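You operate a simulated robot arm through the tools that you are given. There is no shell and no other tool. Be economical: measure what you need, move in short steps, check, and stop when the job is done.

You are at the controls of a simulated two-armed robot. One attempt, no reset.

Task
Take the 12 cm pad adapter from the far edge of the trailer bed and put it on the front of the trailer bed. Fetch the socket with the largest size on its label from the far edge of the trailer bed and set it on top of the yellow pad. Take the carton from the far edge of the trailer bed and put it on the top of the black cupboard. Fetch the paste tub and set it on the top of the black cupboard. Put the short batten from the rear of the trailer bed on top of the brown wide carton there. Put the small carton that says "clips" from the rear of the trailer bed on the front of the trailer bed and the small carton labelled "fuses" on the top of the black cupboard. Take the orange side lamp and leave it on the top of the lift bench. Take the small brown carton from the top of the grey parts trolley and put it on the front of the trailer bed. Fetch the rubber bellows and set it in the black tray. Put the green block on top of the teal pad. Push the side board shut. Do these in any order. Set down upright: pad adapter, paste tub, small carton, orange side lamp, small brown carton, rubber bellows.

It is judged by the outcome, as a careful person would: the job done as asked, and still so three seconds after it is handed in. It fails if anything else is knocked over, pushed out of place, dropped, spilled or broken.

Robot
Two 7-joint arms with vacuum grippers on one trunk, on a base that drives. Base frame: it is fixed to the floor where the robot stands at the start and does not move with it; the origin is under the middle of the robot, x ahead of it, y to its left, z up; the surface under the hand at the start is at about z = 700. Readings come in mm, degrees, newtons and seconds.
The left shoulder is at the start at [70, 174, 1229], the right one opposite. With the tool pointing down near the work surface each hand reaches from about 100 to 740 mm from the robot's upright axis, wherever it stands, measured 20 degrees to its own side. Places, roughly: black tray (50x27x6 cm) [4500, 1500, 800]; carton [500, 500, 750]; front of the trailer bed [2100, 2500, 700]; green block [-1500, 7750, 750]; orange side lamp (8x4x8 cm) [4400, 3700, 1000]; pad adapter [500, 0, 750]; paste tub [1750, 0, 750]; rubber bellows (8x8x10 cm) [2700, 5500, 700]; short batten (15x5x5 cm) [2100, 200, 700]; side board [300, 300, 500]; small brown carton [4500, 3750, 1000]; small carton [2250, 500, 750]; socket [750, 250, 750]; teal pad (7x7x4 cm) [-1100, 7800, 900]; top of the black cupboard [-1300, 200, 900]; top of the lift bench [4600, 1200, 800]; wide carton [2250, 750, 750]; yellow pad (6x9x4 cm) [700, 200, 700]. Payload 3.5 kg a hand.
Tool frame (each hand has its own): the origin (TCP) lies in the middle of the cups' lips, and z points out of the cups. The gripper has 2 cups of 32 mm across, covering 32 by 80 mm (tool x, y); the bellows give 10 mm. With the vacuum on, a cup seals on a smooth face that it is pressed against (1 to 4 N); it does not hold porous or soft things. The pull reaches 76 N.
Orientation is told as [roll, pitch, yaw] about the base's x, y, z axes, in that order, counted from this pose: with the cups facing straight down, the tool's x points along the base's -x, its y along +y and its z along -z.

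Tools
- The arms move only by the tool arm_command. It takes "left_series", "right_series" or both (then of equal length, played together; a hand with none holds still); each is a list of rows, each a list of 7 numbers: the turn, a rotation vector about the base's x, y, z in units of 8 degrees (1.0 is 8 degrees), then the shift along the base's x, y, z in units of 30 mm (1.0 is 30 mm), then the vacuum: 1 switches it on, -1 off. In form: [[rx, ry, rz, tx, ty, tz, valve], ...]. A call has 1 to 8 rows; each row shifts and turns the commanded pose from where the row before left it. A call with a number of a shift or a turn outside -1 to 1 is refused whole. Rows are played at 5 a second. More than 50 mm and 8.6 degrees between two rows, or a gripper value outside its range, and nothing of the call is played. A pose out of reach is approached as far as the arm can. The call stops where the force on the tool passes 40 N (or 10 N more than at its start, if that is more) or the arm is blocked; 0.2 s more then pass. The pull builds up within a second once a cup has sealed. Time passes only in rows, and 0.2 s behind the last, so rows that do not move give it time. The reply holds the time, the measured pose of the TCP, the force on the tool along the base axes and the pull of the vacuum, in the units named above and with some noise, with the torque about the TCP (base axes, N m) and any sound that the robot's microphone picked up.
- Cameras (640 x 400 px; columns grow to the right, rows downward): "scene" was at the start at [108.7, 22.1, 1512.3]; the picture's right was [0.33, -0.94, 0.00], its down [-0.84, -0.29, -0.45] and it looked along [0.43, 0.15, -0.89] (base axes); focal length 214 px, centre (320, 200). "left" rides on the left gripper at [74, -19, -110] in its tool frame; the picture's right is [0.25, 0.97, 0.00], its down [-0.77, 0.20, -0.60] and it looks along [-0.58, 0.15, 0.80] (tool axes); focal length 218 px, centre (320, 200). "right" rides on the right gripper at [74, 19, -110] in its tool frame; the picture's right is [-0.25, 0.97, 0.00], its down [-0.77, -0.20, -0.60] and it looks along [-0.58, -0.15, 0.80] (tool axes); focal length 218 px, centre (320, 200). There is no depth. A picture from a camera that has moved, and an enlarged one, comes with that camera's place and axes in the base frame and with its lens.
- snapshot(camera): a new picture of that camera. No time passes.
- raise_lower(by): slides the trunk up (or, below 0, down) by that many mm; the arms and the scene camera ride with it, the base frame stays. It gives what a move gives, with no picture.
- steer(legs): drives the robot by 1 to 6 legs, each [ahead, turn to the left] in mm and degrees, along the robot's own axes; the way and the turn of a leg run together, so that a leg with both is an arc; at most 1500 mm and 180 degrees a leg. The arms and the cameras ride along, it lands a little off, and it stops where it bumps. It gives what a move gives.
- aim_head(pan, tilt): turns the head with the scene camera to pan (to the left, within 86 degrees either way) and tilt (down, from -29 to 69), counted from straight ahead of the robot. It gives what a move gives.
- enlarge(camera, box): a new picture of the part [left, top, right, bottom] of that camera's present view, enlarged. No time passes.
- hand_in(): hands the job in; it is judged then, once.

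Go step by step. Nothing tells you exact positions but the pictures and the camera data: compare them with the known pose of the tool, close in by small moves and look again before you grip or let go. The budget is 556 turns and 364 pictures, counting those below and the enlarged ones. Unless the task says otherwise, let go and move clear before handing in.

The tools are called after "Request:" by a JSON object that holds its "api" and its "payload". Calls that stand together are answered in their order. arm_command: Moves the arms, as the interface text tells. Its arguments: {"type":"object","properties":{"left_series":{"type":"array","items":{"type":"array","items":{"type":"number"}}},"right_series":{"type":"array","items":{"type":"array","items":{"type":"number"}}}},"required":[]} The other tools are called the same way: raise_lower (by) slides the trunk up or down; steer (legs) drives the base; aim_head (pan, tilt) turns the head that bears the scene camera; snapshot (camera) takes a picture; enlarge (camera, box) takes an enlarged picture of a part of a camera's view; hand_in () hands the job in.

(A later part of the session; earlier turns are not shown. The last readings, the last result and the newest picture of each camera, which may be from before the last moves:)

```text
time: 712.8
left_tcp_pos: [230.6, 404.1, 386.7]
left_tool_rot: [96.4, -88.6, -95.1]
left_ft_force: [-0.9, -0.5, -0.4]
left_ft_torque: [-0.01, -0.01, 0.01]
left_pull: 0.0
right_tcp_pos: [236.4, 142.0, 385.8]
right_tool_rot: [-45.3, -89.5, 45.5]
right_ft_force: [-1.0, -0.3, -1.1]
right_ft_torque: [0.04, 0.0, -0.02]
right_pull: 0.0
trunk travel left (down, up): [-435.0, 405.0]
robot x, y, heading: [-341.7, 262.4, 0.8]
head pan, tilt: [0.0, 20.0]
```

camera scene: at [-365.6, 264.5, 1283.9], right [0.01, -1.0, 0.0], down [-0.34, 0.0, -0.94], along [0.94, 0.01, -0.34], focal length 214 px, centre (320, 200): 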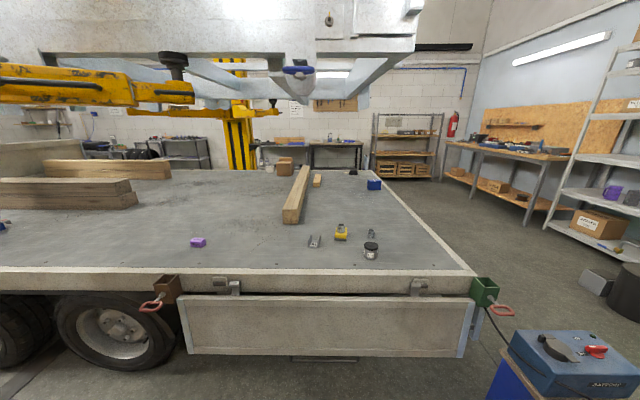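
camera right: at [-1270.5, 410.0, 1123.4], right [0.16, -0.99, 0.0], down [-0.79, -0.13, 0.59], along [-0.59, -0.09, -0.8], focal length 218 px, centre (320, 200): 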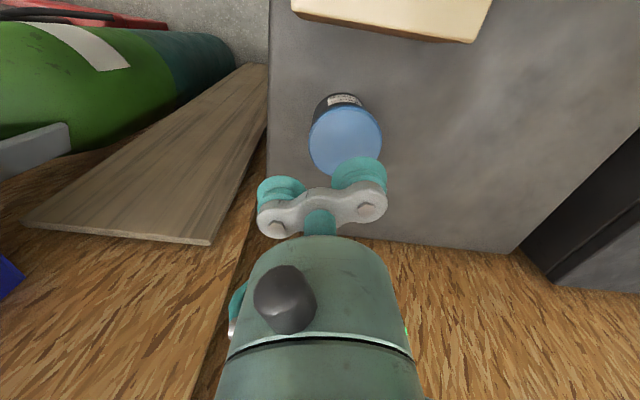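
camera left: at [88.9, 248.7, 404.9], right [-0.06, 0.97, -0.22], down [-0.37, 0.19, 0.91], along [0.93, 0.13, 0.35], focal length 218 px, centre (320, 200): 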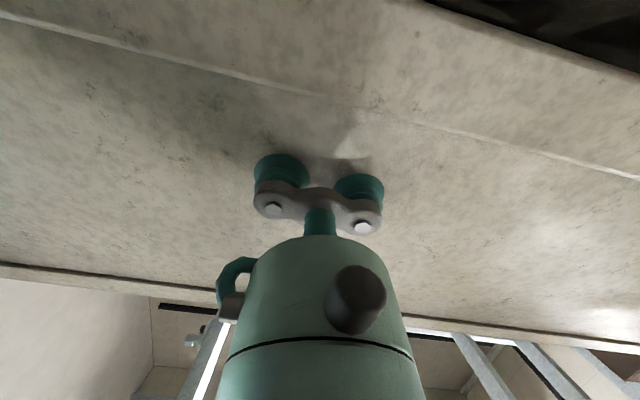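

Request:
{"api": "arm_command", "payload": {"left_series": [[0, 0, 0, 0.5, 0, 0.9, -1], [0, 0, 0, 0.7, 0, 0, 1], [0, 0, 0, 0.3, 0, 0, 1], [0, 0, 0, 0.2, 0, 0, 1], [0, 0, 0, 0.15, 0, 0, 1], [0, 0, 0, 0, 0, 0, 1]], "right_series": [[0, 0, 0, 0.4, 0, 0.9, -1], [0, 0, 0, 0.6, 0, 0, 1], [0, 0, 0, 0.3, 0, 0, 1], [0, 0, 0, 0.2, 0, 0, 1], [0, 0, 0, 0.15, 0, 0, 1], [0, 0, 0, 0, 0, 0, 1]]}}

```text
time: 714.2
left_tcp_pos: [285.5, 404.5, 413.1]
left_tool_rot: [103.3, -88.7, -102.0]
left_ft_force: [-7.3, 3.0, 9.6]
left_ft_torque: [-0.09, 0.34, -0.1]
left_pull: 75.1
right_tcp_pos: [285.8, 142.4, 413.8]
right_tool_rot: [-55.7, -89.4, 55.7]
right_ft_force: [-4.4, -2.2, 2.2]
right_ft_torque: [-0.27, 0.09, 0.03]
right_pull: 75.4
trunk travel left (down, up): [-435.0, 405.0]
robot x, y, heading: [-346.1, 264.8, 0.9]
head pan, tilt: [0.0, 20.0]
```

Both hands grip. Swinging the board along its arc in small steps.

Request:
{"api": "arm_command", "payload": {"left_series": [[0, 0.625, 0, -0.79, 0, 0.18, 1], [0, 0.625, 0, -0.77, 0, 0.25, 1], [0, 0.625, 0, -0.75, 0, 0.31, 1], [0, 0, 0, 0, 0, 0, 1]], "right_series": [[0, 0.625, 0, -0.79, 0, 0.18, 1], [0, 0.625, 0, -0.77, 0, 0.25, 1], [0, 0.625, 0, -0.75, 0, 0.31, 1], [0, 0, 0, 0, 0, 0, 1]]}}

```text
time: 715.2
left_tcp_pos: [218.3, 405.1, 437.1]
left_tool_rot: [6.5, -75.4, -5.4]
left_ft_force: [16.3, -7.1, 24.7]
left_ft_torque: [-0.06, 0.88, 0.05]
left_pull: 75.6
right_tcp_pos: [218.3, 141.2, 437.6]
right_tool_rot: [-1.1, -75.0, 1.4]
right_ft_force: [21.6, 2.8, 18.3]
right_ft_torque: [-0.26, 0.83, -0.08]
right_pull: 75.5
trunk travel left (down, up): [-435.0, 405.0]
robot x, y, heading: [-348.6, 263.9, 0.9]
head pan, tilt: [0.0, 20.0]
```

Request:
{"api": "arm_command", "payload": {"left_series": [[0, 0, 0, 0.07, 0, 0.17, 1], [0, 0, 0, 0, 0, 0, 1]], "right_series": [[0, 0, 0, 0.07, 0, 0.17, 1], [0, 0, 0, 0, 0, 0, 1]]}}

```text
time: 715.8
left_tcp_pos: [218.0, 404.4, 438.1]
left_tool_rot: [6.4, -74.9, -5.3]
left_ft_force: [5.0, -6.8, 15.7]
left_ft_torque: [-0.49, 0.92, 0.37]
left_pull: 75.4
right_tcp_pos: [218.4, 143.0, 439.2]
right_tool_rot: [-1.0, -74.4, 1.2]
right_ft_force: [16.8, 1.3, -6.3]
right_ft_torque: [-0.49, 0.67, 0.04]
right_pull: 75.3
trunk travel left (down, up): [-435.0, 405.0]
robot x, y, heading: [-345.8, 266.3, 0.7]
head pan, tilt: [0.0, 20.0]
```

Request:
{"api": "arm_command", "payload": {"left_series": [[0, 0.625, 0, -0.7, 0, 0.42, 1], [0, 0.625, 0, -0.66, 0, 0.47, 1], [0, 0, 0, 0, 0, 0, 1]], "right_series": [[0, 0.625, 0, -0.7, 0, 0.4, 1], [0, 0.625, 0, -0.66, 0, 0.46, 1], [0, 0, 0, 0, 0, 0, 1]]}}

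Request:
{"api": "snapshot", "payload": {"camera": "scene"}}

```text
time: 716.6
left_tcp_pos: [178.0, 404.4, 464.2]
left_tool_rot: [4.2, -64.8, -3.4]
left_ft_force: [6.9, -13.9, -10.9]
left_ft_torque: [-0.53, 0.6, 0.64]
left_pull: 75.3
right_tcp_pos: [179.7, 142.6, 463.9]
right_tool_rot: [-0.6, -64.7, 0.8]
right_ft_force: [12.1, -0.4, 5.9]
right_ft_torque: [-0.1, 0.78, 0.04]
right_pull: 75.8
trunk travel left (down, up): [-435.0, 405.0]
robot x, y, heading: [-343.0, 260.8, 0.7]
head pan, tilt: [0.0, 20.0]
```

```text
126 pictures are left
camera scene: at [-199.7, 266.8, 1283.5], right [0.01, -1.0, 0.0], down [-0.34, 0.0, -0.94], along [0.94, 0.01, -0.34], focal length 214 px, centre (320, 200)
```

scene: 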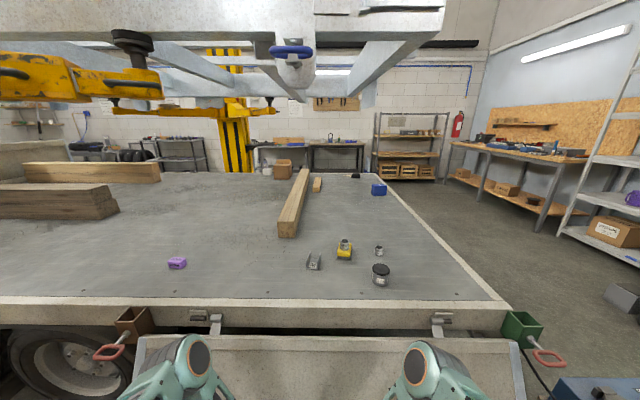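

Request:
{"api": "arm_command", "payload": {"left_series": [[0, 0.625, 0, -0.62, 0, 0.5, 1], [0, 0.625, 0, -0.57, 0, 0.57, 1], [0, 0.625, 0, -0.52, 0, 0.61, 1], [0, 0, 0, 0, 0, 0, 1]], "right_series": [[0, 0.625, 0, -0.62, 0, 0.52, 1], [0, 0.625, 0, -0.57, 0, 0.57, 1], [0, 0.625, 0, -0.52, 0, 0.61, 1], [0, 0, 0, 0, 0, 0, 1]]}}

```text
time: 717.6
left_tcp_pos: [131.3, 403.6, 515.5]
left_tool_rot: [3.0, -50.3, -2.0]
left_ft_force: [18.9, -10.6, 19.0]
left_ft_torque: [-0.45, 1.0, 0.46]
left_pull: 75.4
right_tcp_pos: [130.2, 140.7, 516.2]
right_tool_rot: [-0.1, -49.4, 0.6]
right_ft_force: [34.3, 3.5, -8.5]
right_ft_torque: [-0.37, 0.59, -0.19]
right_pull: 75.7
trunk travel left (down, up): [-435.0, 405.0]
robot x, y, heading: [-342.6, 263.6, 0.6]
head pan, tilt: [0.0, 20.0]
```

Request:
{"api": "arm_command", "payload": {"left_series": [[0, 0, 0, 0.17, 0, 0.02, 1], [0, 0.625, 0, -0.39, 0, 0.61, 1], [0, 0.625, 0, -0.33, 0, 0.64, 1], [0, 0, 0, 0, 0, 0, 1]], "right_series": [[0, 0, 0, 0.17, 0, 0, 1], [0, 0.625, 0, -0.39, 0, 0.61, 1], [0, 0.625, 0, -0.33, 0, 0.64, 1], [0, 0, 0, 0, 0, 0, 1]]}}

```text
time: 718.2
left_tcp_pos: [121.3, 404.2, 524.5]
left_tool_rot: [3.7, -46.2, -3.0]
left_ft_force: [-0.3, 2.0, -9.8]
left_ft_torque: [-1.12, -0.15, 0.29]
left_pull: 75.3
right_tcp_pos: [124.5, 142.3, 526.9]
right_tool_rot: [-0.4, -45.8, 0.6]
right_ft_force: [4.3, -0.4, -4.2]
right_ft_torque: [-0.43, -0.01, -0.46]
right_pull: 75.9
trunk travel left (down, up): [-435.0, 405.0]
robot x, y, heading: [-343.7, 266.7, 1.1]
head pan, tilt: [0.0, 20.0]
stopped in row 2 (left hand): the force on the tool passed its limit at 60 N (the readings are from after the stop); the commanded pose is now the measured one
```

Request:
{"api": "arm_command", "payload": {"left_series": [[0, 0.31, 0, -0.18, 0, 0.31, 1], [0, 0.31, 0, -0.17, 0, 0.32, 1], [0, 0.31, 0, -0.156, 0, 0.328, 1], [0, 0.31, 0, -0.142, 0, 0.335, 1], [0, 0, 0, 0, 0, 0, 1]], "right_series": [[0, 0.31, 0, -0.18, 0, 0.31, 1], [0, 0.31, 0, -0.17, 0, 0.32, 1], [0, 0.31, 0, -0.156, 0, 0.328, 1], [0, 0.31, 0, -0.142, 0, 0.335, 1], [0, 0, 0, 0, 0, 0, 1]]}}

```text
time: 718.8
left_tcp_pos: [114.5, 402.8, 536.8]
left_tool_rot: [3.9, -43.4, -3.3]
left_ft_force: [-2.5, 3.1, -1.8]
left_ft_torque: [-0.52, 0.03, 0.32]
left_pull: 75.7
left hand out of reach, approached as far as the arm can: row 2
right_tcp_pos: [115.5, 142.1, 539.1]
right_tool_rot: [-0.6, -42.1, 0.9]
right_ft_force: [7.0, 5.2, -11.0]
right_ft_torque: [-0.36, -0.08, 0.19]
right_pull: 75.5
trunk travel left (down, up): [-435.0, 405.0]
robot x, y, heading: [-344.8, 266.6, 1.2]
head pan, tilt: [0.0, 20.0]
stopped in row 2 (left hand): the force on the tool passed its limit at 61 N (the readings are from after the stop); the commanded pose is now the measured one
```

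Left wrist is at its folding limit. I'll lower the board again, stand further back with a lower trunk, and repeat using the fitted hinge axis (x≈336, z≈658).

Request:
{"api": "arm_command", "payload": {"left_series": [[0, -0.625, 0, 0.36, 0, -0.63, 1], [0, -0.625, 0, 0.417, 0, -0.595, 1], [0, -0.625, 0, 0.467, 0, -0.557, 1], [0, 0, 0, 0, 0, 0, 1]], "right_series": [[0, -0.625, 0, 0.36, 0, -0.63, 1], [0, -0.625, 0, 0.417, 0, -0.595, 1], [0, -0.625, 0, 0.467, 0, -0.557, 1], [0, 0, 0, 0, 0, 0, 1]]}}

Request:
{"api": "arm_command", "payload": {"left_series": [[0, -0.625, 0, 0.514, 0, -0.514, 1], [0, -0.625, 0, 0.557, 0, -0.467, 1], [0, -0.625, 0, 0.595, 0, -0.417, 1], [0, 0, 0, 0, 0, 0, 1]], "right_series": [[0, -0.625, 0, 0.514, 0, -0.514, 1], [0, -0.625, 0, 0.557, 0, -0.467, 1], [0, -0.625, 0, 0.595, 0, -0.417, 1], [0, 0, 0, 0, 0, 0, 1]]}}

```text
time: 719.1
left_tcp_pos: [128.5, 393.1, 533.7]
left_tool_rot: [1.0, -46.7, 0.2]
left_ft_force: [18.4, -7.7, -8.7]
left_ft_torque: [1.05, 0.46, -0.14]
left_pull: 75.0
right_tcp_pos: [122.3, 141.5, 527.4]
right_tool_rot: [-0.4, -44.9, 0.7]
right_ft_force: [-0.1, 11.7, -3.6]
right_ft_torque: [-0.2, 0.51, 0.77]
right_pull: 75.7
trunk travel left (down, up): [-435.0, 405.0]
robot x, y, heading: [-340.5, 264.1, 1.6]
head pan, tilt: [0.0, 20.0]
stopped in row 1 (left hand): the force on the tool passed its limit at 75 N (the readings are from after the stop); the commanded pose is now the measured one
```

```text
time: 720.1
left_tcp_pos: [175.1, 391.4, 489.5]
left_tool_rot: [0.6, -61.6, 0.2]
left_ft_force: [-25.3, 6.3, -23.8]
left_ft_torque: [-0.24, -0.29, -0.4]
left_pull: 75.5
right_tcp_pos: [171.5, 140.2, 484.7]
right_tool_rot: [-1.2, -60.0, 1.1]
right_ft_force: [-15.5, -0.5, -28.4]
right_ft_torque: [0.03, -0.69, 0.02]
right_pull: 75.7
trunk travel left (down, up): [-435.0, 405.0]
robot x, y, heading: [-345.2, 264.4, 1.0]
head pan, tilt: [0.0, 20.0]
```

Request:
{"api": "arm_command", "payload": {"left_series": [[0, 0, 0, -0.12, 0, -0.2, 1], [0, -0.625, 0, 0.54, 0, -0.5, 1], [0, -0.625, 0, 0.58, 0, -0.45, 1], [0, -0.625, 0, 0.62, 0, -0.4, 1], [0, 0, 0, 0, 0, 0, 1]], "right_series": [[0, 0, 0, -0.12, 0, -0.2, 1], [0, -0.625, 0, 0.54, 0, -0.5, 1], [0, -0.625, 0, 0.58, 0, -0.45, 1], [0, -0.625, 0, 0.62, 0, -0.4, 1], [0, 0, 0, 0, 0, 0, 1]]}}

```text
time: 721.0
left_tcp_pos: [210.6, 391.1, 462.2]
left_tool_rot: [-0.1, -72.7, 1.1]
left_ft_force: [2.3, -3.7, 9.0]
left_ft_torque: [0.53, 0.14, -0.07]
left_pull: 75.4
right_tcp_pos: [208.8, 139.7, 455.3]
right_tool_rot: [-1.3, -71.0, 1.0]
right_ft_force: [11.5, 0.7, -4.0]
right_ft_torque: [0.32, -0.16, 0.17]
right_pull: 75.6
trunk travel left (down, up): [-435.0, 405.0]
robot x, y, heading: [-343.7, 266.4, 1.2]
head pan, tilt: [0.0, 20.0]
stopped in row 4 (right hand): the force on the tool passed its limit at 47 N (the readings are from after the stop); the commanded pose is now the measured one
```

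Request:
{"api": "arm_command", "payload": {"left_series": [[0, -0.66, 0, 0.63, 0, -0.36, 1], [0, -0.66, 0, 0.68, 0, -0.3, 1], [0, -0.66, 0, 0.69, 0, -0.24, 1], [0, 0, 0, 0, 0, 0, 1]], "right_series": [[0, -0.66, 0, 0.63, 0, -0.36, 1], [0, -0.66, 0, 0.68, 0, -0.3, 1], [0, -0.66, 0, 0.69, 0, -0.24, 1], [0, 0, 0, 0, 0, 0, 1]]}}

```text
time: 721.7
left_tcp_pos: [262.1, 392.5, 438.1]
left_tool_rot: [-5.0, -86.6, 5.9]
left_ft_force: [-2.3, -1.4, 6.9]
left_ft_torque: [0.55, 0.38, 0.07]
left_pull: 75.4
right_tcp_pos: [260.5, 140.9, 431.4]
right_tool_rot: [-4.0, -84.6, 3.7]
right_ft_force: [9.1, -0.1, -4.0]
right_ft_torque: [0.43, -0.09, -0.01]
right_pull: 75.6
trunk travel left (down, up): [-435.0, 405.0]
robot x, y, heading: [-344.1, 266.6, 1.3]
head pan, tilt: [0.0, 20.0]
stopped in row 3 (right hand): the force on the tool passed its limit at 43 N (the readings are from after the stop); the commanded pose is now the measured one
```

Request:
{"api": "arm_command", "payload": {"left_series": [[0, -0.2, 0, 0.25, 0, -0.05, 1], [0, -0.2, 0, 0.25, 0, -0.05, 1], [0, 0, 0, 0.15, 0, 0, 1], [0, 0, 0, 0, 0, 0, 1]], "right_series": [[0, -0.3, 0, 0.25, 0, -0.05, 1], [0, -0.3, 0, 0.25, 0, -0.05, 1], [0, 0, 0, 0.15, 0, 0, 1], [0, 0, 0, 0, 0, 0, 1]]}}

Request:
{"api": "arm_command", "payload": {"left_series": [[0, 0, 0, 0, 0, 0, -1], [0, 0, 0, 0, 0, 0, -1], [0, 0, 0, -0.2, 0, 0, -1], [0, 0, 0, -1, 0, 0, -1], [0, 0, 0, -1, 0, 0, -1], [0, 0, 0, -1, 0, 0, -1]], "right_series": [[0, 0, 0, 0, 0, 0, -1], [0, 0, 0, 0, 0, 0, -1], [0, 0, 0, -0.2, 0, 0, -1], [0, 0, 0, -1, 0, 0, -1], [0, 0, 0, -1, 0, 0, -1], [0, 0, 0, -1, 0, 0, -1]]}}

Request:
{"api": "snapshot", "payload": {"camera": "scene"}}

```text
time: 722.7
left_tcp_pos: [281.5, 392.8, 432.8]
left_tool_rot: [-34.3, -89.3, 35.4]
left_ft_force: [-14.6, -0.7, 2.1]
left_ft_torque: [0.2, -0.3, 0.02]
left_pull: 75.5
right_tcp_pos: [278.2, 139.8, 426.8]
right_tool_rot: [-25.7, -89.1, 25.2]
right_ft_force: [8.0, -1.4, -22.4]
right_ft_torque: [0.4, -0.53, 0.0]
right_pull: 75.5
trunk travel left (down, up): [-435.0, 405.0]
robot x, y, heading: [-342.7, 261.0, 1.5]
head pan, tilt: [0.0, 20.0]
```

```text
time: 724.1
left_tcp_pos: [186.0, 390.7, 435.5]
left_tool_rot: [-47.8, -89.5, 48.9]
left_ft_force: [0.4, 0.9, 0.5]
left_ft_torque: [0.04, 0.02, 0.01]
left_pull: 0.1
right_tcp_pos: [182.5, 139.8, 427.9]
right_tool_rot: [-32.5, -89.4, 32.2]
right_ft_force: [-0.5, -0.3, 0.2]
right_ft_torque: [-0.01, -0.01, 0.0]
right_pull: 0.1
trunk travel left (down, up): [-435.0, 405.0]
robot x, y, heading: [-341.9, 263.2, 1.6]
head pan, tilt: [0.0, 20.0]
```

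```text
125 pictures are left
camera scene: at [-200.8, 268.3, 1283.9], right [0.02, -1.0, 0.0], down [-0.34, -0.01, -0.94], along [0.94, 0.02, -0.34], focal length 214 px, centre (320, 200)
```

scene: 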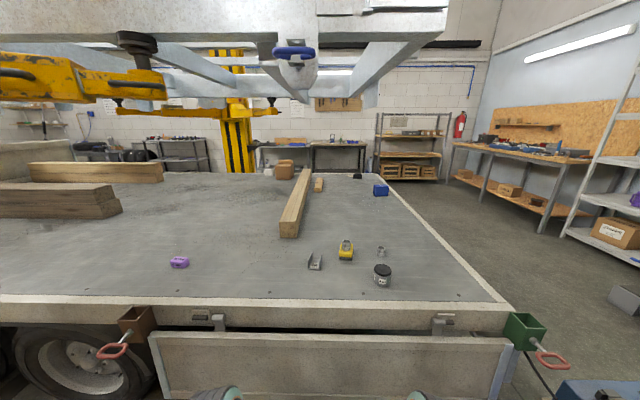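

Request:
{"api": "steer", "payload": {"legs": [[-105, 0]]}}

Request:
{"api": "raise_lower", "payload": {"by": -90}}

Request:
{"api": "arm_command", "payload": {"left_series": [[0, 0, 0, 1, 0, 0.6, -1], [0, 0, 0, 1, 0, 0.6, -1], [0, 0, 0, 1, 0, 0.6, -1], [0, 0, 0, 1, 0, 0.3, -1], [0, 0, 0, 1, 0, 0, -1], [0, 0, 0, 1, 0, 0, -1]], "right_series": [[0, 0, 0, 1, 0, 0.6, -1], [0, 0, 0, 1, 0, 0.6, -1], [0, 0, 0, 1, 0, 0.6, -1], [0, 0, 0, 1, 0, 0.5, -1], [0, 0, 0, 1, 0, 0, -1], [0, 0, 0, 1, 0, 0, -1]]}}

```text
time: 725.3
left_tcp_pos: [79.5, 389.5, 436.4]
left_tool_rot: [-54.9, -89.5, 56.0]
left_ft_force: [-0.2, 0.1, 0.2]
left_ft_torque: [0.01, 0.01, -0.01]
left_pull: 0.1
right_tcp_pos: [76.1, 137.7, 428.9]
right_tool_rot: [-35.8, -89.3, 35.6]
right_ft_force: [-1.2, -0.3, -0.3]
right_ft_torque: [0.01, 0.0, 0.03]
right_pull: 0.0
trunk travel left (down, up): [-435.0, 405.0]
robot x, y, heading: [-446.9, 264.3, 1.3]
head pan, tilt: [0.0, 20.0]
```

```text
time: 726.6
left_tcp_pos: [80.1, 389.9, 345.1]
left_tool_rot: [-50.5, -89.5, 51.4]
left_ft_force: [-0.7, 0.0, 0.0]
left_ft_torque: [-0.03, 0.0, -0.01]
left_pull: 0.1
right_tcp_pos: [77.0, 137.0, 339.1]
right_tool_rot: [-33.5, -89.3, 33.2]
right_ft_force: [-0.5, 0.3, 0.2]
right_ft_torque: [0.02, 0.02, 0.02]
right_pull: 0.0
trunk travel left (down, up): [-345.0, 495.0]
robot x, y, heading: [-448.6, 260.6, 1.3]
head pan, tilt: [0.0, 20.0]
```

```text
time: 728.0
left_tcp_pos: [260.3, 389.4, 407.3]
left_tool_rot: [-48.9, -89.3, 50.0]
left_ft_force: [0.5, -0.5, 0.1]
left_ft_torque: [0.0, 0.02, 0.03]
left_pull: 0.1
right_tcp_pos: [258.0, 138.1, 407.1]
right_tool_rot: [-28.6, -89.2, 28.3]
right_ft_force: [-0.2, 0.3, -0.1]
right_ft_torque: [-0.03, -0.02, 0.02]
right_pull: 0.0
trunk travel left (down, up): [-345.0, 495.0]
robot x, y, heading: [-448.7, 263.2, 1.3]
head pan, tilt: [0.0, 20.0]
```

Request:
{"api": "arm_command", "payload": {"left_series": [[0, 0, 0, 0.35, 0, 0.15, 1], [0, 0, 0, 0.25, 0, 0, 1], [0, 0, 0, 0.15, 0, 0, 1], [0, 0, 0, 0.1, 0, 0, 1], [0, 0, 0, 0, 0, 0, 1], [0, 0, 0, 0, 0, 0, 1]], "right_series": [[0, 0, 0, 0.4, 0, 0.15, 1], [0, 0, 0, 0.25, 0, 0, 1], [0, 0, 0, 0.17, 0, 0, 1], [0, 0, 0, 0.1, 0, 0, 1], [0, 0, 0, 0, 0, 0, 1], [0, 0, 0, 0, 0, 0, 1]]}}

```text
time: 729.4
left_tcp_pos: [285.3, 389.6, 412.4]
left_tool_rot: [-61.8, -89.5, 62.8]
left_ft_force: [-5.0, 3.3, 12.6]
left_ft_torque: [-0.12, 0.36, 0.02]
left_pull: 75.9
right_tcp_pos: [284.1, 138.3, 412.9]
right_tool_rot: [-42.3, -89.4, 41.9]
right_ft_force: [13.6, -2.3, 0.6]
right_ft_torque: [-0.01, 0.31, 0.06]
right_pull: 75.4
trunk travel left (down, up): [-345.0, 495.0]
robot x, y, heading: [-448.9, 260.0, 1.5]
head pan, tilt: [0.0, 20.0]
```

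Request:
{"api": "arm_command", "payload": {"left_series": [[0, 0.3125, 0, -0.355, 0, 0.082, 1], [0, 0.3125, 0, -0.351, 0, 0.098, 1], [0, 0.3125, 0, -0.347, 0, 0.113, 1], [0, 0.3125, 0, -0.341, 0, 0.128, 1], [0, 0.3125, 0, -0.336, 0, 0.143, 1], [0, 0.3125, 0, -0.329, 0, 0.157, 1], [0, 0.3125, 0, -0.322, 0, 0.1715, 1], [0, 0, 0, 0, 0, 0, 1]], "right_series": [[0, 0.3125, 0, -0.355, 0, 0.082, 1], [0, 0.3125, 0, -0.351, 0, 0.098, 1], [0, 0.3125, 0, -0.347, 0, 0.113, 1], [0, 0.3125, 0, -0.341, 0, 0.128, 1], [0, 0.3125, 0, -0.336, 0, 0.143, 1], [0, 0.3125, 0, -0.329, 0, 0.157, 1], [0, 0.3125, 0, -0.322, 0, 0.1715, 1], [0, 0, 0, 0, 0, 0, 1]]}}

```text
time: 731.2
left_tcp_pos: [213.6, 389.0, 439.9]
left_tool_rot: [-0.3, -72.3, 1.3]
left_ft_force: [6.0, 2.2, 5.6]
left_ft_torque: [0.15, 0.22, -0.11]
left_pull: 75.7
right_tcp_pos: [214.1, 139.0, 440.5]
right_tool_rot: [-1.6, -72.1, 1.3]
right_ft_force: [20.0, -3.4, 18.1]
right_ft_torque: [-0.15, 0.28, 0.08]
right_pull: 75.7
trunk travel left (down, up): [-345.0, 495.0]
robot x, y, heading: [-450.1, 259.9, 1.3]
head pan, tilt: [0.0, 20.0]
```

Request:
{"api": "arm_command", "payload": {"left_series": [[0, 0.3125, 0, -0.29, 0, 0.23, 1], [0, 0.3125, 0, -0.29, 0, 0.22, 1], [0, 0.3125, 0, -0.297, 0, 0.212, 1], [0, 0.3125, 0, -0.287, 0, 0.225, 1], [0, 0.3125, 0, -0.277, 0, 0.237, 1], [0, 0.3125, 0, -0.2665, 0, 0.249, 1], [0, 0, 0, 0, 0, 0, 1]], "right_series": [[0, 0.3125, 0, -0.28, 0, 0.25, 1], [0, 0.3125, 0, -0.29, 0, 0.22, 1], [0, 0.3125, 0, -0.297, 0, 0.212, 1], [0, 0.3125, 0, -0.287, 0, 0.225, 1], [0, 0.3125, 0, -0.277, 0, 0.237, 1], [0, 0.3125, 0, -0.2665, 0, 0.249, 1], [0, 0, 0, 0, 0, 0, 1]]}}

```text
time: 732.8
left_tcp_pos: [161.9, 388.7, 478.3]
left_tool_rot: [0.5, -56.9, 0.8]
left_ft_force: [-3.4, -0.2, -12.7]
left_ft_torque: [-0.46, -0.29, 0.26]
left_pull: 75.5
right_tcp_pos: [162.0, 138.0, 479.6]
right_tool_rot: [-1.0, -56.7, 0.7]
right_ft_force: [6.6, -2.8, 0.0]
right_ft_torque: [0.45, -0.17, -0.32]
right_pull: 75.7
trunk travel left (down, up): [-345.0, 495.0]
robot x, y, heading: [-448.6, 261.8, 1.4]
head pan, tilt: [0.0, 20.0]
```

Request:
{"api": "arm_command", "payload": {"left_series": [[0, 0.3125, 0, -0.256, 0, 0.26, 1], [0, 0.3125, 0, -0.244, 0, 0.271, 1], [0, 0.3125, 0, -0.232, 0, 0.281, 1], [0, 0.3125, 0, -0.22, 0, 0.291, 1], [0, 0.3125, 0, -0.207, 0, 0.3, 1], [0, 0.3125, 0, -0.1935, 0, 0.309, 1], [0, 0, 0, 0, 0, 0, 1]], "right_series": [[0, 0.3125, 0, -0.256, 0, 0.26, 1], [0, 0.3125, 0, -0.244, 0, 0.271, 1], [0, 0.3125, 0, -0.232, 0, 0.281, 1], [0, 0.3125, 0, -0.22, 0, 0.291, 1], [0, 0.3125, 0, -0.207, 0, 0.3, 1], [0, 0.3125, 0, -0.1935, 0, 0.309, 1], [0, 0, 0, 0, 0, 0, 1]]}}

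```text
time: 734.4
left_tcp_pos: [120.9, 388.9, 529.5]
left_tool_rot: [0.6, -41.9, 0.5]
left_ft_force: [-24.4, 4.7, -21.8]
left_ft_torque: [-0.02, -0.35, -0.19]
left_pull: 75.4
right_tcp_pos: [121.8, 137.8, 530.8]
right_tool_rot: [-0.8, -41.7, 0.6]
right_ft_force: [-7.1, -4.2, -12.4]
right_ft_torque: [0.31, -0.06, -0.2]
right_pull: 75.1
trunk travel left (down, up): [-345.0, 495.0]
robot x, y, heading: [-447.7, 261.5, 1.5]
head pan, tilt: [0.0, 20.0]
```

Request:
{"api": "arm_command", "payload": {"left_series": [[0, 0.3125, 0, -0.3, 0, 0.24, 1], [0, 0.3125, 0, -0.18, 0, 0.325, 1], [0, 0.3125, 0, -0.16, 0, 0.332, 1], [0, 0.3125, 0, -0.145, 0, 0.34, 1], [0, 0.3125, 0, -0.13, 0, 0.345, 1], [0, 0, 0, 0, 0, 0, 1]], "right_series": [[0, 0.3125, 0, -0.28, 0, 0.25, 1], [0, 0.3125, 0, -0.18, 0, 0.325, 1], [0, 0.3125, 0, -0.16, 0, 0.332, 1], [0, 0.3125, 0, -0.145, 0, 0.34, 1], [0, 0.3125, 0, -0.13, 0, 0.345, 1], [0, 0, 0, 0, 0, 0, 1]]}}

Request:
{"api": "snapshot", "payload": {"camera": "scene"}}

```text
time: 735.8
left_tcp_pos: [97.1, 389.5, 578.7]
left_tool_rot: [0.7, -29.7, 0.7]
left_ft_force: [22.1, 5.2, 4.1]
left_ft_torque: [0.18, -0.17, -0.52]
left_pull: 75.0
right_tcp_pos: [97.1, 138.8, 578.0]
right_tool_rot: [-0.6, -29.3, 0.4]
right_ft_force: [30.3, -5.0, -3.7]
right_ft_torque: [0.01, -0.05, -0.04]
right_pull: 75.7
trunk travel left (down, up): [-345.0, 495.0]
robot x, y, heading: [-448.4, 262.1, 1.1]
head pan, tilt: [0.0, 20.0]
```

```text
124 pictures are left
camera scene: at [-302.0, 265.6, 1193.5], right [0.02, -1.0, 0.0], down [-0.35, -0.01, -0.94], along [0.94, 0.02, -0.35], focal length 214 px, centre (320, 200)
```

scene: 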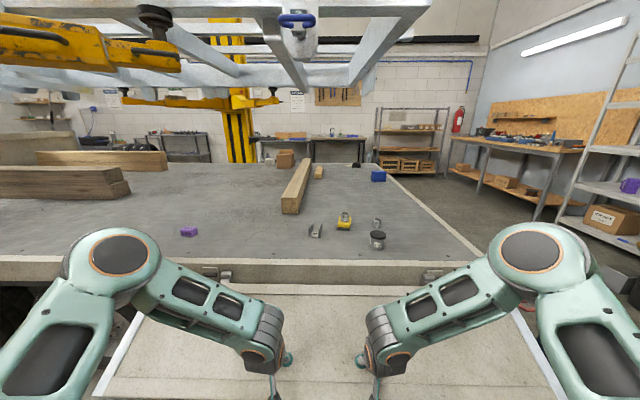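

Request:
{"api": "arm_command", "payload": {"left_series": [[0, 0.3125, 0, 0.03, 0, 0.348, 1], [0, 0.3125, 0, -0.093, 0, 0.353, 1], [0, 0.3125, 0, -0.077, 0, 0.356, 1], [0, 0.3125, 0, -0.062, 0, 0.359, 1], [0, 0.3125, 0, -0.046, 0, 0.362, 1], [0, 0, 0, 0, 0, 0, 1]], "right_series": [[0, 0.3125, 0, 0.05, 0, 0.348, 1], [0, 0.3125, 0, -0.093, 0, 0.353, 1], [0, 0.3125, 0, -0.077, 0, 0.356, 1], [0, 0.3125, 0, -0.062, 0, 0.359, 1], [0, 0.3125, 0, -0.046, 0, 0.362, 1], [0, 0, 0, 0, 0, 0, 1]]}}

```text
time: 737.2
left_tcp_pos: [85.7, 388.4, 632.7]
left_tool_rot: [1.1, -17.0, 0.4]
left_ft_force: [-1.8, 10.5, -2.1]
left_ft_torque: [-0.22, 0.42, 0.48]
left_pull: 75.6
right_tcp_pos: [86.3, 138.2, 632.3]
right_tool_rot: [-0.5, -16.6, 0.5]
right_ft_force: [-20.8, -6.2, -20.9]
right_ft_torque: [0.0, 0.21, 0.01]
right_pull: 75.9
trunk travel left (down, up): [-345.0, 495.0]
robot x, y, heading: [-447.7, 261.8, 1.3]
head pan, tilt: [0.0, 20.0]
```

Request:
{"api": "arm_command", "payload": {"left_series": [[0, 0.3125, 0, -0.029, 0, 0.3635, 1], [0, 0.3125, 0, -0.013, 0, 0.3645, 1], [0, 0.3125, 0, 0.003, 0, 0.365, 1], [0, 0.3125, 0, 0.019, 0, 0.364, 1], [0, 0.3125, 0, 0.035, 0, 0.363, 1], [0, 0, 0, 0, 0, 0, 1]], "right_series": [[0, 0.3125, 0, -0.09, 0, 0.3635, 1], [0, 0.3125, 0, -0.013, 0, 0.3645, 1], [0, 0.3125, 0, 0.003, 0, 0.365, 1], [0, 0.3125, 0, 0.019, 0, 0.364, 1], [0, 0.3125, 0, 0.035, 0, 0.363, 1], [0, 0, 0, 0, 0, 0, 1]]}}

```text
time: 738.6
left_tcp_pos: [87.4, 388.0, 687.5]
left_tool_rot: [1.0, -4.6, 0.4]
left_ft_force: [-26.7, 3.3, 2.7]
left_ft_torque: [-0.14, 0.01, 0.45]
left_pull: 75.9
right_tcp_pos: [87.0, 137.8, 688.6]
right_tool_rot: [-0.2, -4.6, 0.4]
right_ft_force: [7.7, 2.5, -21.0]
right_ft_torque: [0.0, 0.44, 0.09]
right_pull: 75.9
trunk travel left (down, up): [-345.0, 495.0]
robot x, y, heading: [-449.7, 260.0, 1.2]
head pan, tilt: [0.0, 20.0]
```

Request:
{"api": "arm_command", "payload": {"left_series": [[0, 0.3125, 0, -0.02, 0, 0.361, 1], [0, 0.3125, 0, 0.068, 0, 0.358, 1], [0, 0.3125, 0, 0.084, 0, 0.355, 1], [0, 0.3125, 0, 0.099, 0, 0.351, 1], [0, 0.3125, 0, 0.114, 0, 0.346, 1], [0, 0, 0, 0, 0, 0, 1]], "right_series": [[0, 0.3125, 0, 0.052, 0, 0.361, 1], [0, 0.3125, 0, 0.068, 0, 0.358, 1], [0, 0.3125, 0, 0.084, 0, 0.355, 1], [0, 0.3125, 0, 0.099, 0, 0.351, 1], [0, 0.3125, 0, 0.114, 0, 0.346, 1], [0, 0, 0, 0, 0, 0, 1]]}}

Request:
{"api": "snapshot", "payload": {"camera": "scene"}}

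```text
time: 740.0
left_tcp_pos: [98.6, 387.8, 739.1]
left_tool_rot: [1.0, 7.8, 0.4]
left_ft_force: [-1.7, -7.1, -5.5]
left_ft_torque: [0.02, -0.11, -0.09]
left_pull: 75.0
right_tcp_pos: [99.1, 138.6, 740.5]
right_tool_rot: [-0.3, 8.2, 0.4]
right_ft_force: [-9.6, 12.7, -9.2]
right_ft_torque: [-0.18, -0.11, -0.73]
right_pull: 75.6
trunk travel left (down, up): [-345.0, 495.0]
robot x, y, heading: [-448.5, 261.3, 1.4]
head pan, tilt: [0.0, 20.0]
```

```text
123 pictures are left
camera scene: at [-306.6, 266.6, 1193.9], right [0.02, -1.0, 0.0], down [-0.34, -0.01, -0.94], along [0.94, 0.02, -0.34], focal length 214 px, centre (320, 200)
```

scene: 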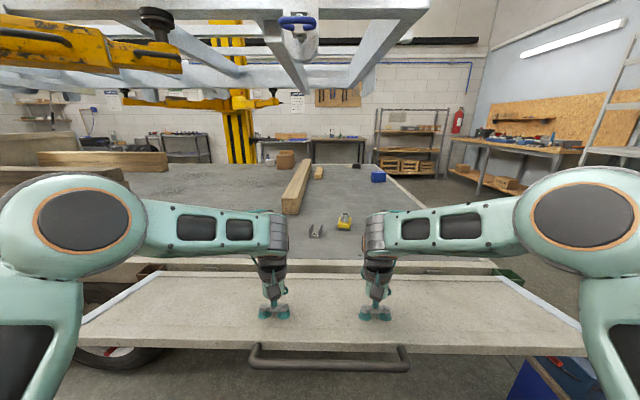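

Request:
{"api": "arm_command", "payload": {"left_series": [[0, 0.3125, 0, 0.128, 0, 0.3415, 1], [0, 0.3125, 0, 0.143, 0, 0.336, 1], [0, 0.3125, 0, 0.157, 0, 0.329, 1], [0, 0.3125, 0, 0.1715, 0, 0.322, 1], [0, 0.3125, 0, 0.185, 0, 0.314, 1], [0, 0, 0, 0, 0, 0, 1]], "right_series": [[0, 0.3125, 0, 0.128, 0, 0.3415, 1], [0, 0.3125, 0, 0.143, 0, 0.336, 1], [0, 0.3125, 0, 0.157, 0, 0.329, 1], [0, 0.3125, 0, 0.1715, 0, 0.322, 1], [0, 0.3125, 0, 0.185, 0, 0.314, 1], [0, 0, 0, 0, 0, 0, 1]]}}

```text
time: 741.4
left_tcp_pos: [121.8, 387.8, 789.7]
left_tool_rot: [1.1, 20.3, 0.4]
left_ft_force: [4.0, -14.1, -3.1]
left_ft_torque: [-0.11, -0.12, -0.59]
left_pull: 75.2
right_tcp_pos: [122.0, 137.8, 790.7]
right_tool_rot: [-0.2, 20.7, 0.5]
right_ft_force: [-19.6, 16.1, -4.1]
right_ft_torque: [-0.18, -0.16, 0.3]
right_pull: 75.8
trunk travel left (down, up): [-345.0, 495.0]
robot x, y, heading: [-448.6, 262.5, 1.1]
head pan, tilt: [0.0, 20.0]
```

Request:
{"api": "arm_command", "payload": {"left_series": [[0, 0.3125, 0, 0.198, 0, 0.306, 1], [0, 0.3125, 0, 0.211, 0, 0.298, 1], [0, 0.3125, 0, 0.224, 0, 0.288, 1], [0, 0.3125, 0, 0.236, 0, 0.278, 1], [0, 0.3125, 0, 0.248, 0, 0.267, 1], [0, 0, 0, 0, 0, 0, 1]], "right_series": [[0, 0.3125, 0, 0.198, 0, 0.306, 1], [0, 0.3125, 0, 0.211, 0, 0.298, 1], [0, 0.3125, 0, 0.224, 0, 0.288, 1], [0, 0.3125, 0, 0.236, 0, 0.278, 1], [0, 0.3125, 0, 0.248, 0, 0.267, 1], [0, 0, 0, 0, 0, 0, 1]]}}

Request:
{"api": "snapshot", "payload": {"camera": "scene"}}

```text
time: 742.1
left_tcp_pos: [137.8, 389.7, 813.1]
left_tool_rot: [1.2, 26.1, 0.2]
left_ft_force: [-21.8, -1.7, -62.7]
left_ft_torque: [0.88, -1.93, -0.42]
left_pull: 75.2
right_tcp_pos: [137.6, 137.6, 814.2]
right_tool_rot: [-0.1, 27.2, 0.4]
right_ft_force: [-3.1, -0.8, -6.0]
right_ft_torque: [-0.18, -0.23, 0.15]
right_pull: 75.6
trunk travel left (down, up): [-345.0, 495.0]
robot x, y, heading: [-452.3, 264.6, 1.3]
head pan, tilt: [0.0, 20.0]
stopped in row 3 (left hand): the force on the tool passed its limit at 153 N (the readings are from after the stop); the commanded pose is now the measured one
```

```text
122 pictures are left
camera scene: at [-309.5, 266.0, 1194.4], right [0.02, -1.0, 0.0], down [-0.34, -0.01, -0.94], along [0.94, 0.02, -0.34], focal length 214 px, centre (320, 200)
```

scene: 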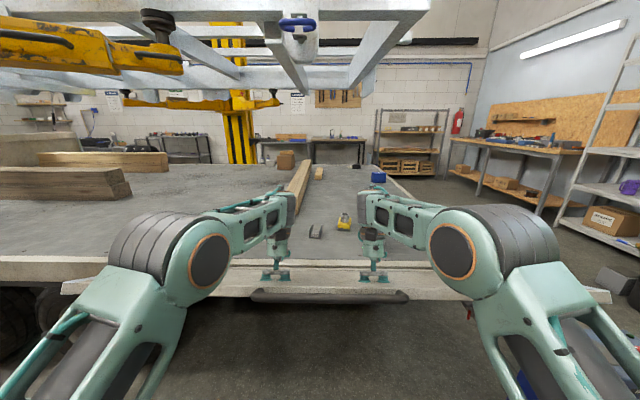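

Request:
{"api": "arm_command", "payload": {"left_series": [[0, 0, 0, 0, 0, 0, 1], [0, 0, 0, 0, 0, 0, 1]], "right_series": [[0, 0, 0, 0, 0, 0, 1], [0, 0, 0, 0, 0, 0, 1]]}}

Request:
{"api": "aim_head", "payload": {"pan": 25, "tilt": 35}}

Request:
{"api": "snapshot", "payload": {"camera": "scene"}}

```text
time: 742.5
left_tcp_pos: [137.9, 389.5, 813.4]
left_tool_rot: [1.4, 26.1, 0.3]
left_ft_force: [-21.0, 0.5, -42.8]
left_ft_torque: [0.31, -1.5, -0.16]
left_pull: 75.9
right_tcp_pos: [137.1, 137.7, 813.9]
right_tool_rot: [-0.1, 27.1, 0.5]
right_ft_force: [-4.0, -1.3, -3.2]
right_ft_torque: [0.04, -0.38, 0.13]
right_pull: 75.5
trunk travel left (down, up): [-345.0, 495.0]
robot x, y, heading: [-450.2, 260.6, 0.9]
head pan, tilt: [0.0, 20.0]
stopped in row 1 (left hand): the force on the tool passed its limit at 78 N (the readings are from after the stop); the commanded pose is now the measured one
```

```text
time: 743.4
left_tcp_pos: [136.7, 388.1, 812.8]
left_tool_rot: [1.3, 26.1, 0.2]
left_ft_force: [-28.1, 1.5, -61.5]
left_ft_torque: [0.75, -2.44, -0.22]
left_pull: 75.4
right_tcp_pos: [137.1, 138.8, 814.7]
right_tool_rot: [-0.1, 27.1, 0.4]
right_ft_force: [-2.9, -0.9, -4.8]
right_ft_torque: [0.0, -0.08, 0.02]
right_pull: 75.3
trunk travel left (down, up): [-345.0, 495.0]
robot x, y, heading: [-448.8, 262.3, 1.5]
head pan, tilt: [25.0, 35.0]
```

```text
121 pictures are left
camera scene: at [-323.6, 302.7, 1170.4], right [0.44, -0.9, 0.0], down [-0.51, -0.25, -0.82], along [0.74, 0.36, -0.57], focal length 214 px, centre (320, 200)
```

scene: 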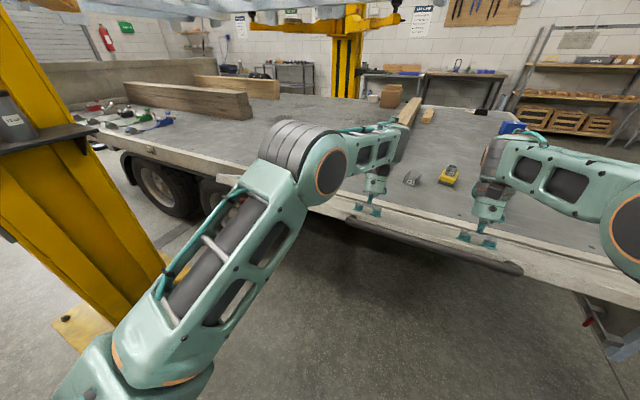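

Request:
{"api": "enlarge", "payload": {"camera": "scene", "box": [190, 140, 310, 240]}}

Request:
{"api": "enlarge", "payload": {"camera": "scene", "box": [330, 150, 530, 290]}}

Request:
{"api": "snapshot", "payload": {"camera": "left"}}

```text
4.00 times, centred on (250, 190) of scene
camera zoom: at [-323.6, 302.7, 1170.4], right [0.44, -0.9, 0.0], down [-0.51, -0.25, -0.82], along [0.74, 0.36, -0.57], focal length 858 px, centre (600, 240)
```

zoom: 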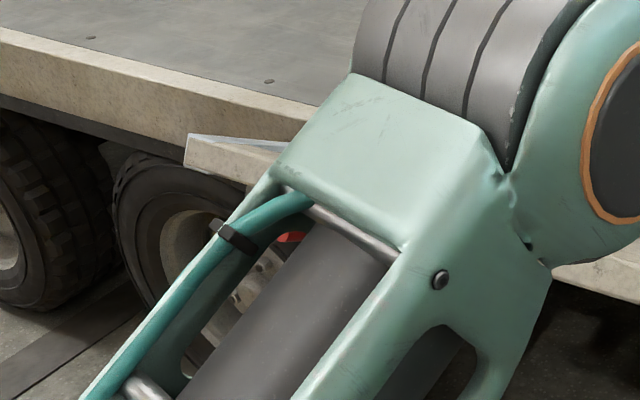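

```text
2.86 times, centred on (430, 220) of scene
camera zoom: at [-323.6, 302.7, 1170.4], right [0.44, -0.9, 0.0], down [-0.51, -0.25, -0.82], along [0.74, 0.36, -0.57], focal length 613 px, centre (6, 143)
```

zoom: 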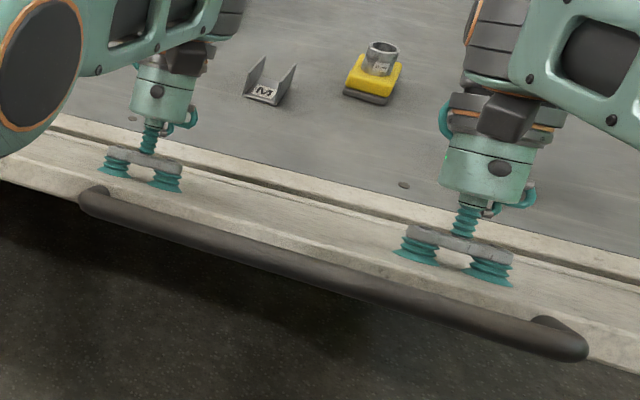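

```text
118 pictures are left
camera left: at [119.5, 367.7, 944.5], right [-0.22, 0.97, 0.13], down [0.96, 0.19, 0.21], along [0.17, 0.17, -0.97], focal length 218 px, centre (320, 200)
```

left: 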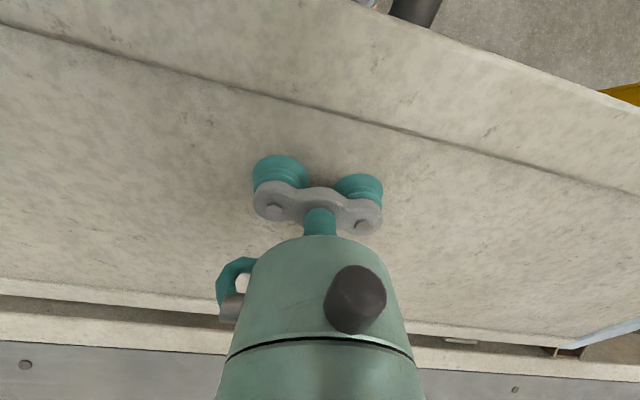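

The left elbow is blocking the board from above. The right hand alone can hold it; I'll release the left hand and take it away.

Request:
{"api": "arm_command", "payload": {"left_series": [[0, 0, 0, 0, 0, 0, -1], [0, 0, 0, 0, 0, 0, -1], [0, 0, 0, 0.1, 0, 0.3, -1], [0, 0, 0, 0.1, 0, 0.6, -1], [0, 0, 0, 0, 0, 1, -1], [0, 0, 0, 0, 0, 1, -1]], "right_series": [[0, 0, 0, 0, 0, 0, 1], [0, 0, 0, 0, 0, 0, 1], [0, 0, 0, 0, 0, 0, 1], [0, 0, 0, 0, 0, 0, 1], [0, 0, 0, 0, 0, 0, 1], [0, 0, 0, 0, 0, 0, 1]]}}

Request:
{"api": "snapshot", "payload": {"camera": "scene"}}

```text
time: 744.1
left_tcp_pos: [141.0, 390.4, 814.4]
left_tool_rot: [1.2, 25.6, 0.0]
left_ft_force: [-2.7, 0.4, -34.4]
left_ft_torque: [0.5, -0.97, -0.02]
left_pull: 0.1
right_tcp_pos: [136.8, 137.6, 813.3]
right_tool_rot: [-0.1, 27.4, 0.4]
right_ft_force: [-17.2, 0.1, -5.8]
right_ft_torque: [0.1, -0.57, 0.11]
right_pull: 75.3
trunk travel left (down, up): [-345.0, 495.0]
robot x, y, heading: [-452.1, 261.8, 1.2]
head pan, tilt: [25.0, 35.0]
stopped in row 3 (left hand): the force on the tool passed its limit at 112 N (the readings are from after the stop); the commanded pose is now the measured one
```

```text
117 pictures are left
camera scene: at [-322.9, 302.8, 1170.2], right [0.44, -0.9, 0.0], down [-0.51, -0.25, -0.82], along [0.74, 0.36, -0.57], focal length 214 px, centre (320, 200)
```

scene: 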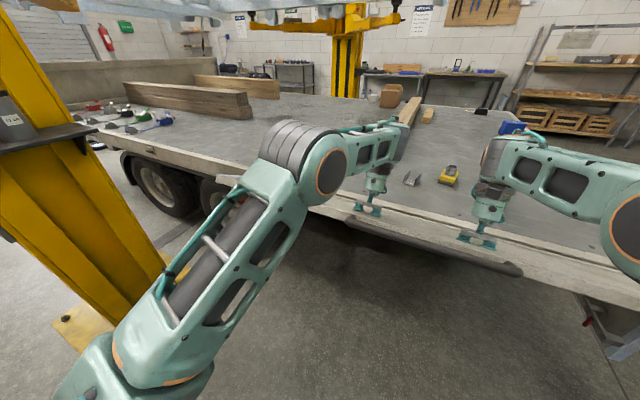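

Request:
{"api": "enlarge", "payload": {"camera": "scene", "box": [320, 110, 440, 230]}}

Request:
{"api": "enlarge", "payload": {"camera": "left", "box": [200, 80, 440, 280]}}

```text
3.33 times, centred on (380, 170) of scene
camera zoom: at [-322.9, 302.8, 1170.2], right [0.44, -0.9, 0.0], down [-0.51, -0.25, -0.82], along [0.74, 0.36, -0.57], focal length 715 px, centre (120, 300)
```

zoom: 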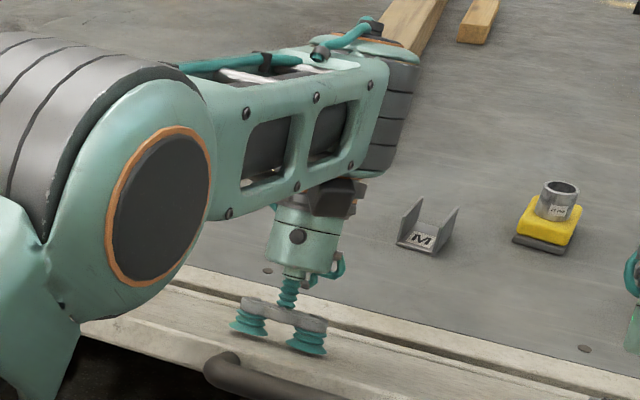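

```text
2.00 times, centred on (320, 180) of left
camera zoom: at [121.5, 367.7, 945.6], right [-0.22, 0.97, 0.13], down [0.96, 0.19, 0.22], along [0.18, 0.17, -0.97], focal length 436 px, centre (320, 240)
```

zoom: 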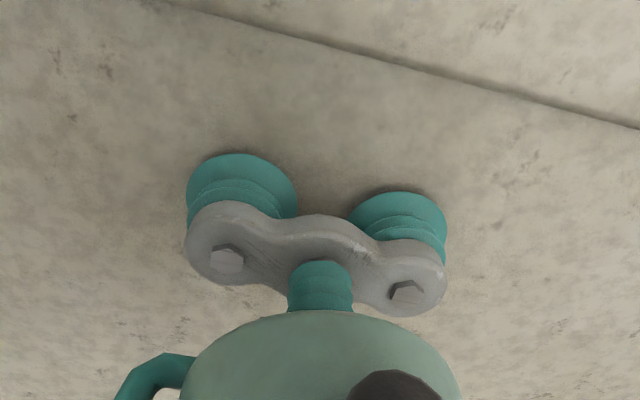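

Request:
{"api": "arm_command", "payload": {"left_series": [[0, -0.5, 0, 0, 0, 0.1, -1], [0, -0.7, 0, 0, 0, 0.5, -1], [0, -0.7, 0, -0.3, 0, 1, -1], [0, -0.7, 0, -0.5, 0, 1, -1], [0, -0.7, 0, -0.5, 0, 1, -1]], "right_series": [[0, 0, 0, 0, 0, 0, 1], [0, 0, 0, 0, 0, 0, 1], [0, 0, 0, 0, 0, 0, 1], [0, 0, 0, 0, 0, 0, 1], [0, 0, 0, 0, 0, 0, 1]]}}

Request:
{"api": "snapshot", "payload": {"camera": "scene"}}

```text
time: 745.3
left_tcp_pos: [101.5, 388.5, 923.1]
left_tool_rot: [1.3, -0.7, -0.1]
left_ft_force: [0.5, -0.4, 1.0]
left_ft_torque: [0.0, -0.01, 0.01]
left_pull: 0.0
right_tcp_pos: [136.3, 137.6, 814.4]
right_tool_rot: [-0.1, 27.3, 0.4]
right_ft_force: [-24.0, -1.0, -0.9]
right_ft_torque: [-0.11, -0.2, 0.18]
right_pull: 75.5
trunk travel left (down, up): [-345.0, 495.0]
robot x, y, heading: [-444.4, 260.5, 1.3]
head pan, tilt: [25.0, 35.0]
```

```text
114 pictures are left
camera scene: at [-322.9, 302.9, 1170.2], right [0.44, -0.9, 0.0], down [-0.51, -0.25, -0.82], along [0.74, 0.36, -0.57], focal length 214 px, centre (320, 200)
```

scene: 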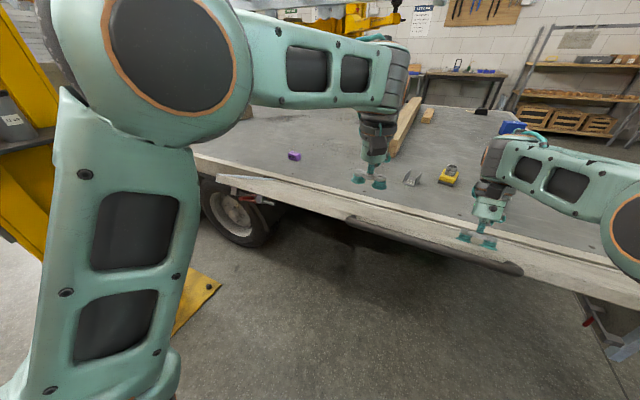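

Now the left hand goes around the board's free edge: back, then down in front of it, to get underneath while the right hand holds.

Request:
{"api": "arm_command", "payload": {"left_series": [[0, 0, 0, -1, 0.5, 0, -1], [0, 0, 0, -1, 0.5, 0, -1], [0, 0, 0, -1, 0.5, 0, -1], [0, 0, 0, -1, 0.6, 0, -1], [0, 0, 0, -0.8, 0.6, 0, -1]]}}

Request:
{"api": "arm_command", "payload": {"left_series": [[0, 0, 0, 0, 0, -1, -1], [0, 0, 0, 0, 0, -1, -1], [0, 0, 0, 0, 0, -1, -1], [0, 0, 0, 0, 0, -1, -1], [0, 0, 0, 0, 0, -1, -1], [0, 0, 0, 0, 0, -1, -1], [0, 0, 0, 0, 0, -1, -1], [0, 0, 0, 0, 0, -1, -1]]}}

Request:
{"api": "snapshot", "payload": {"camera": "scene"}}

```text
time: 746.5
left_tcp_pos: [-42.4, 469.3, 922.9]
left_tool_rot: [1.4, -0.6, -0.2]
left_ft_force: [0.9, -0.1, -0.1]
left_ft_torque: [0.01, 0.02, -0.02]
left_pull: 0.0
right_tcp_pos: [137.5, 138.8, 813.2]
right_tool_rot: [-0.1, 27.2, 0.3]
right_ft_force: [-20.2, 2.2, -3.0]
right_ft_torque: [-0.31, -0.23, 0.15]
right_pull: 75.7
trunk travel left (down, up): [-345.0, 495.0]
robot x, y, heading: [-448.9, 262.8, 1.2]
head pan, tilt: [25.0, 35.0]
```

```text
time: 748.3
left_tcp_pos: [-42.9, 469.7, 683.2]
left_tool_rot: [1.2, -0.6, -0.1]
left_ft_force: [0.3, -1.3, 0.0]
left_ft_torque: [0.02, 0.01, 0.0]
left_pull: 0.0
right_tcp_pos: [138.3, 138.0, 813.3]
right_tool_rot: [-0.1, 27.2, 0.4]
right_ft_force: [-18.6, -0.8, -3.7]
right_ft_torque: [0.05, -0.12, -0.12]
right_pull: 75.3
trunk travel left (down, up): [-345.0, 495.0]
robot x, y, heading: [-450.7, 261.1, 1.5]
head pan, tilt: [25.0, 35.0]
```

```text
113 pictures are left
camera scene: at [-323.1, 302.9, 1170.3], right [0.44, -0.9, 0.0], down [-0.51, -0.25, -0.82], along [0.74, 0.36, -0.57], focal length 214 px, centre (320, 200)
```

scene: 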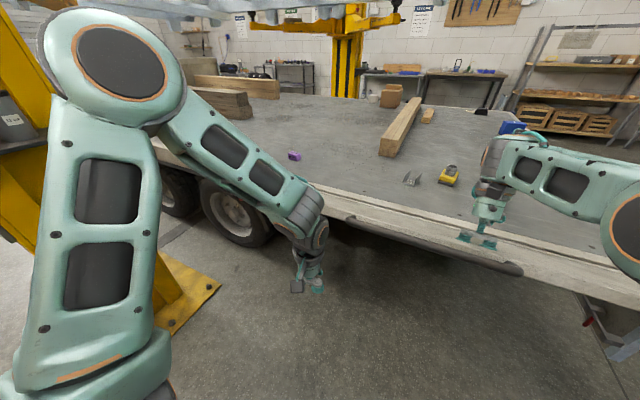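

Request:
{"api": "arm_command", "payload": {"left_series": [[0, 0, 0, 0, 0, -1, -1], [0, 0, 0, 0, 0, -1, -1], [0, 0, 0, 0, 0, -1, -1], [0, 0, 0, 0, 0, -1, -1], [0, 0, 0, 0, 0, -1, -1], [0, 0, 0, 0, 0, -1, -1]]}}

Request:
{"api": "arm_command", "payload": {"left_series": [[0, -1, 0, 0.9, 0, 0.06, -1], [0, -1, 0, 0.9, 0, 0.2, -1], [0, -1, 0, 0.88, 0, 0.32, -1], [0, -1, 0, 0.8, 0, 0.44, -1], [0, -1, 0, 0.75, 0, 0.55, -1], [0, -1, 0, 0.7, 0, 0.65, -1], [0, -1, 0, 0.5, 0, 0.75, -1], [0, -1, 0, 0.4, 0, 0.82, -1]]}}

Request:
{"api": "snapshot", "payload": {"camera": "scene"}}

```text
time: 749.7
left_tcp_pos: [-42.0, 470.8, 501.5]
left_tool_rot: [1.3, -0.7, 0.0]
left_ft_force: [0.5, -0.2, 0.5]
left_ft_torque: [0.01, -0.01, 0.01]
left_pull: 0.0
right_tcp_pos: [136.6, 138.0, 815.2]
right_tool_rot: [-0.1, 27.2, 0.5]
right_ft_force: [-19.2, 0.3, -4.1]
right_ft_torque: [-0.03, -0.15, -0.08]
right_pull: 75.2
trunk travel left (down, up): [-345.0, 495.0]
robot x, y, heading: [-447.8, 261.1, 1.4]
head pan, tilt: [25.0, 35.0]
```

```text
time: 751.5
left_tcp_pos: [133.4, 469.2, 616.1]
left_tool_rot: [1.5, -64.8, -0.3]
left_ft_force: [-0.4, 1.7, 0.6]
left_ft_torque: [0.0, 0.0, -0.06]
left_pull: 0.1
right_tcp_pos: [137.6, 138.0, 813.9]
right_tool_rot: [0.0, 27.3, 0.4]
right_ft_force: [-18.7, -0.8, -3.4]
right_ft_torque: [0.01, -0.16, -0.05]
right_pull: 75.6
trunk travel left (down, up): [-345.0, 495.0]
robot x, y, heading: [-449.0, 262.4, 1.2]
head pan, tilt: [25.0, 35.0]
```

```text
112 pictures are left
camera scene: at [-323.0, 302.9, 1170.3], right [0.44, -0.9, 0.0], down [-0.51, -0.25, -0.82], along [0.74, 0.36, -0.57], focal length 214 px, centre (320, 200)
```

scene: 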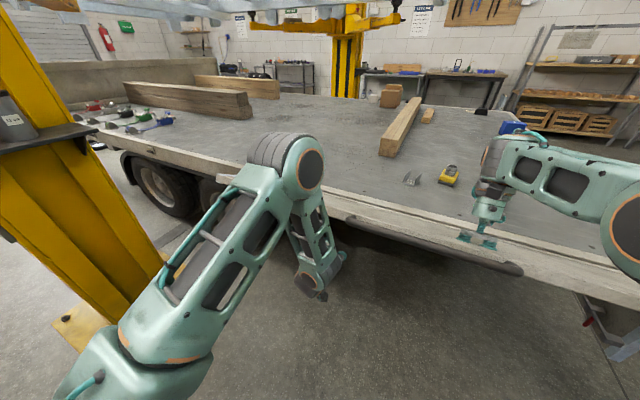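

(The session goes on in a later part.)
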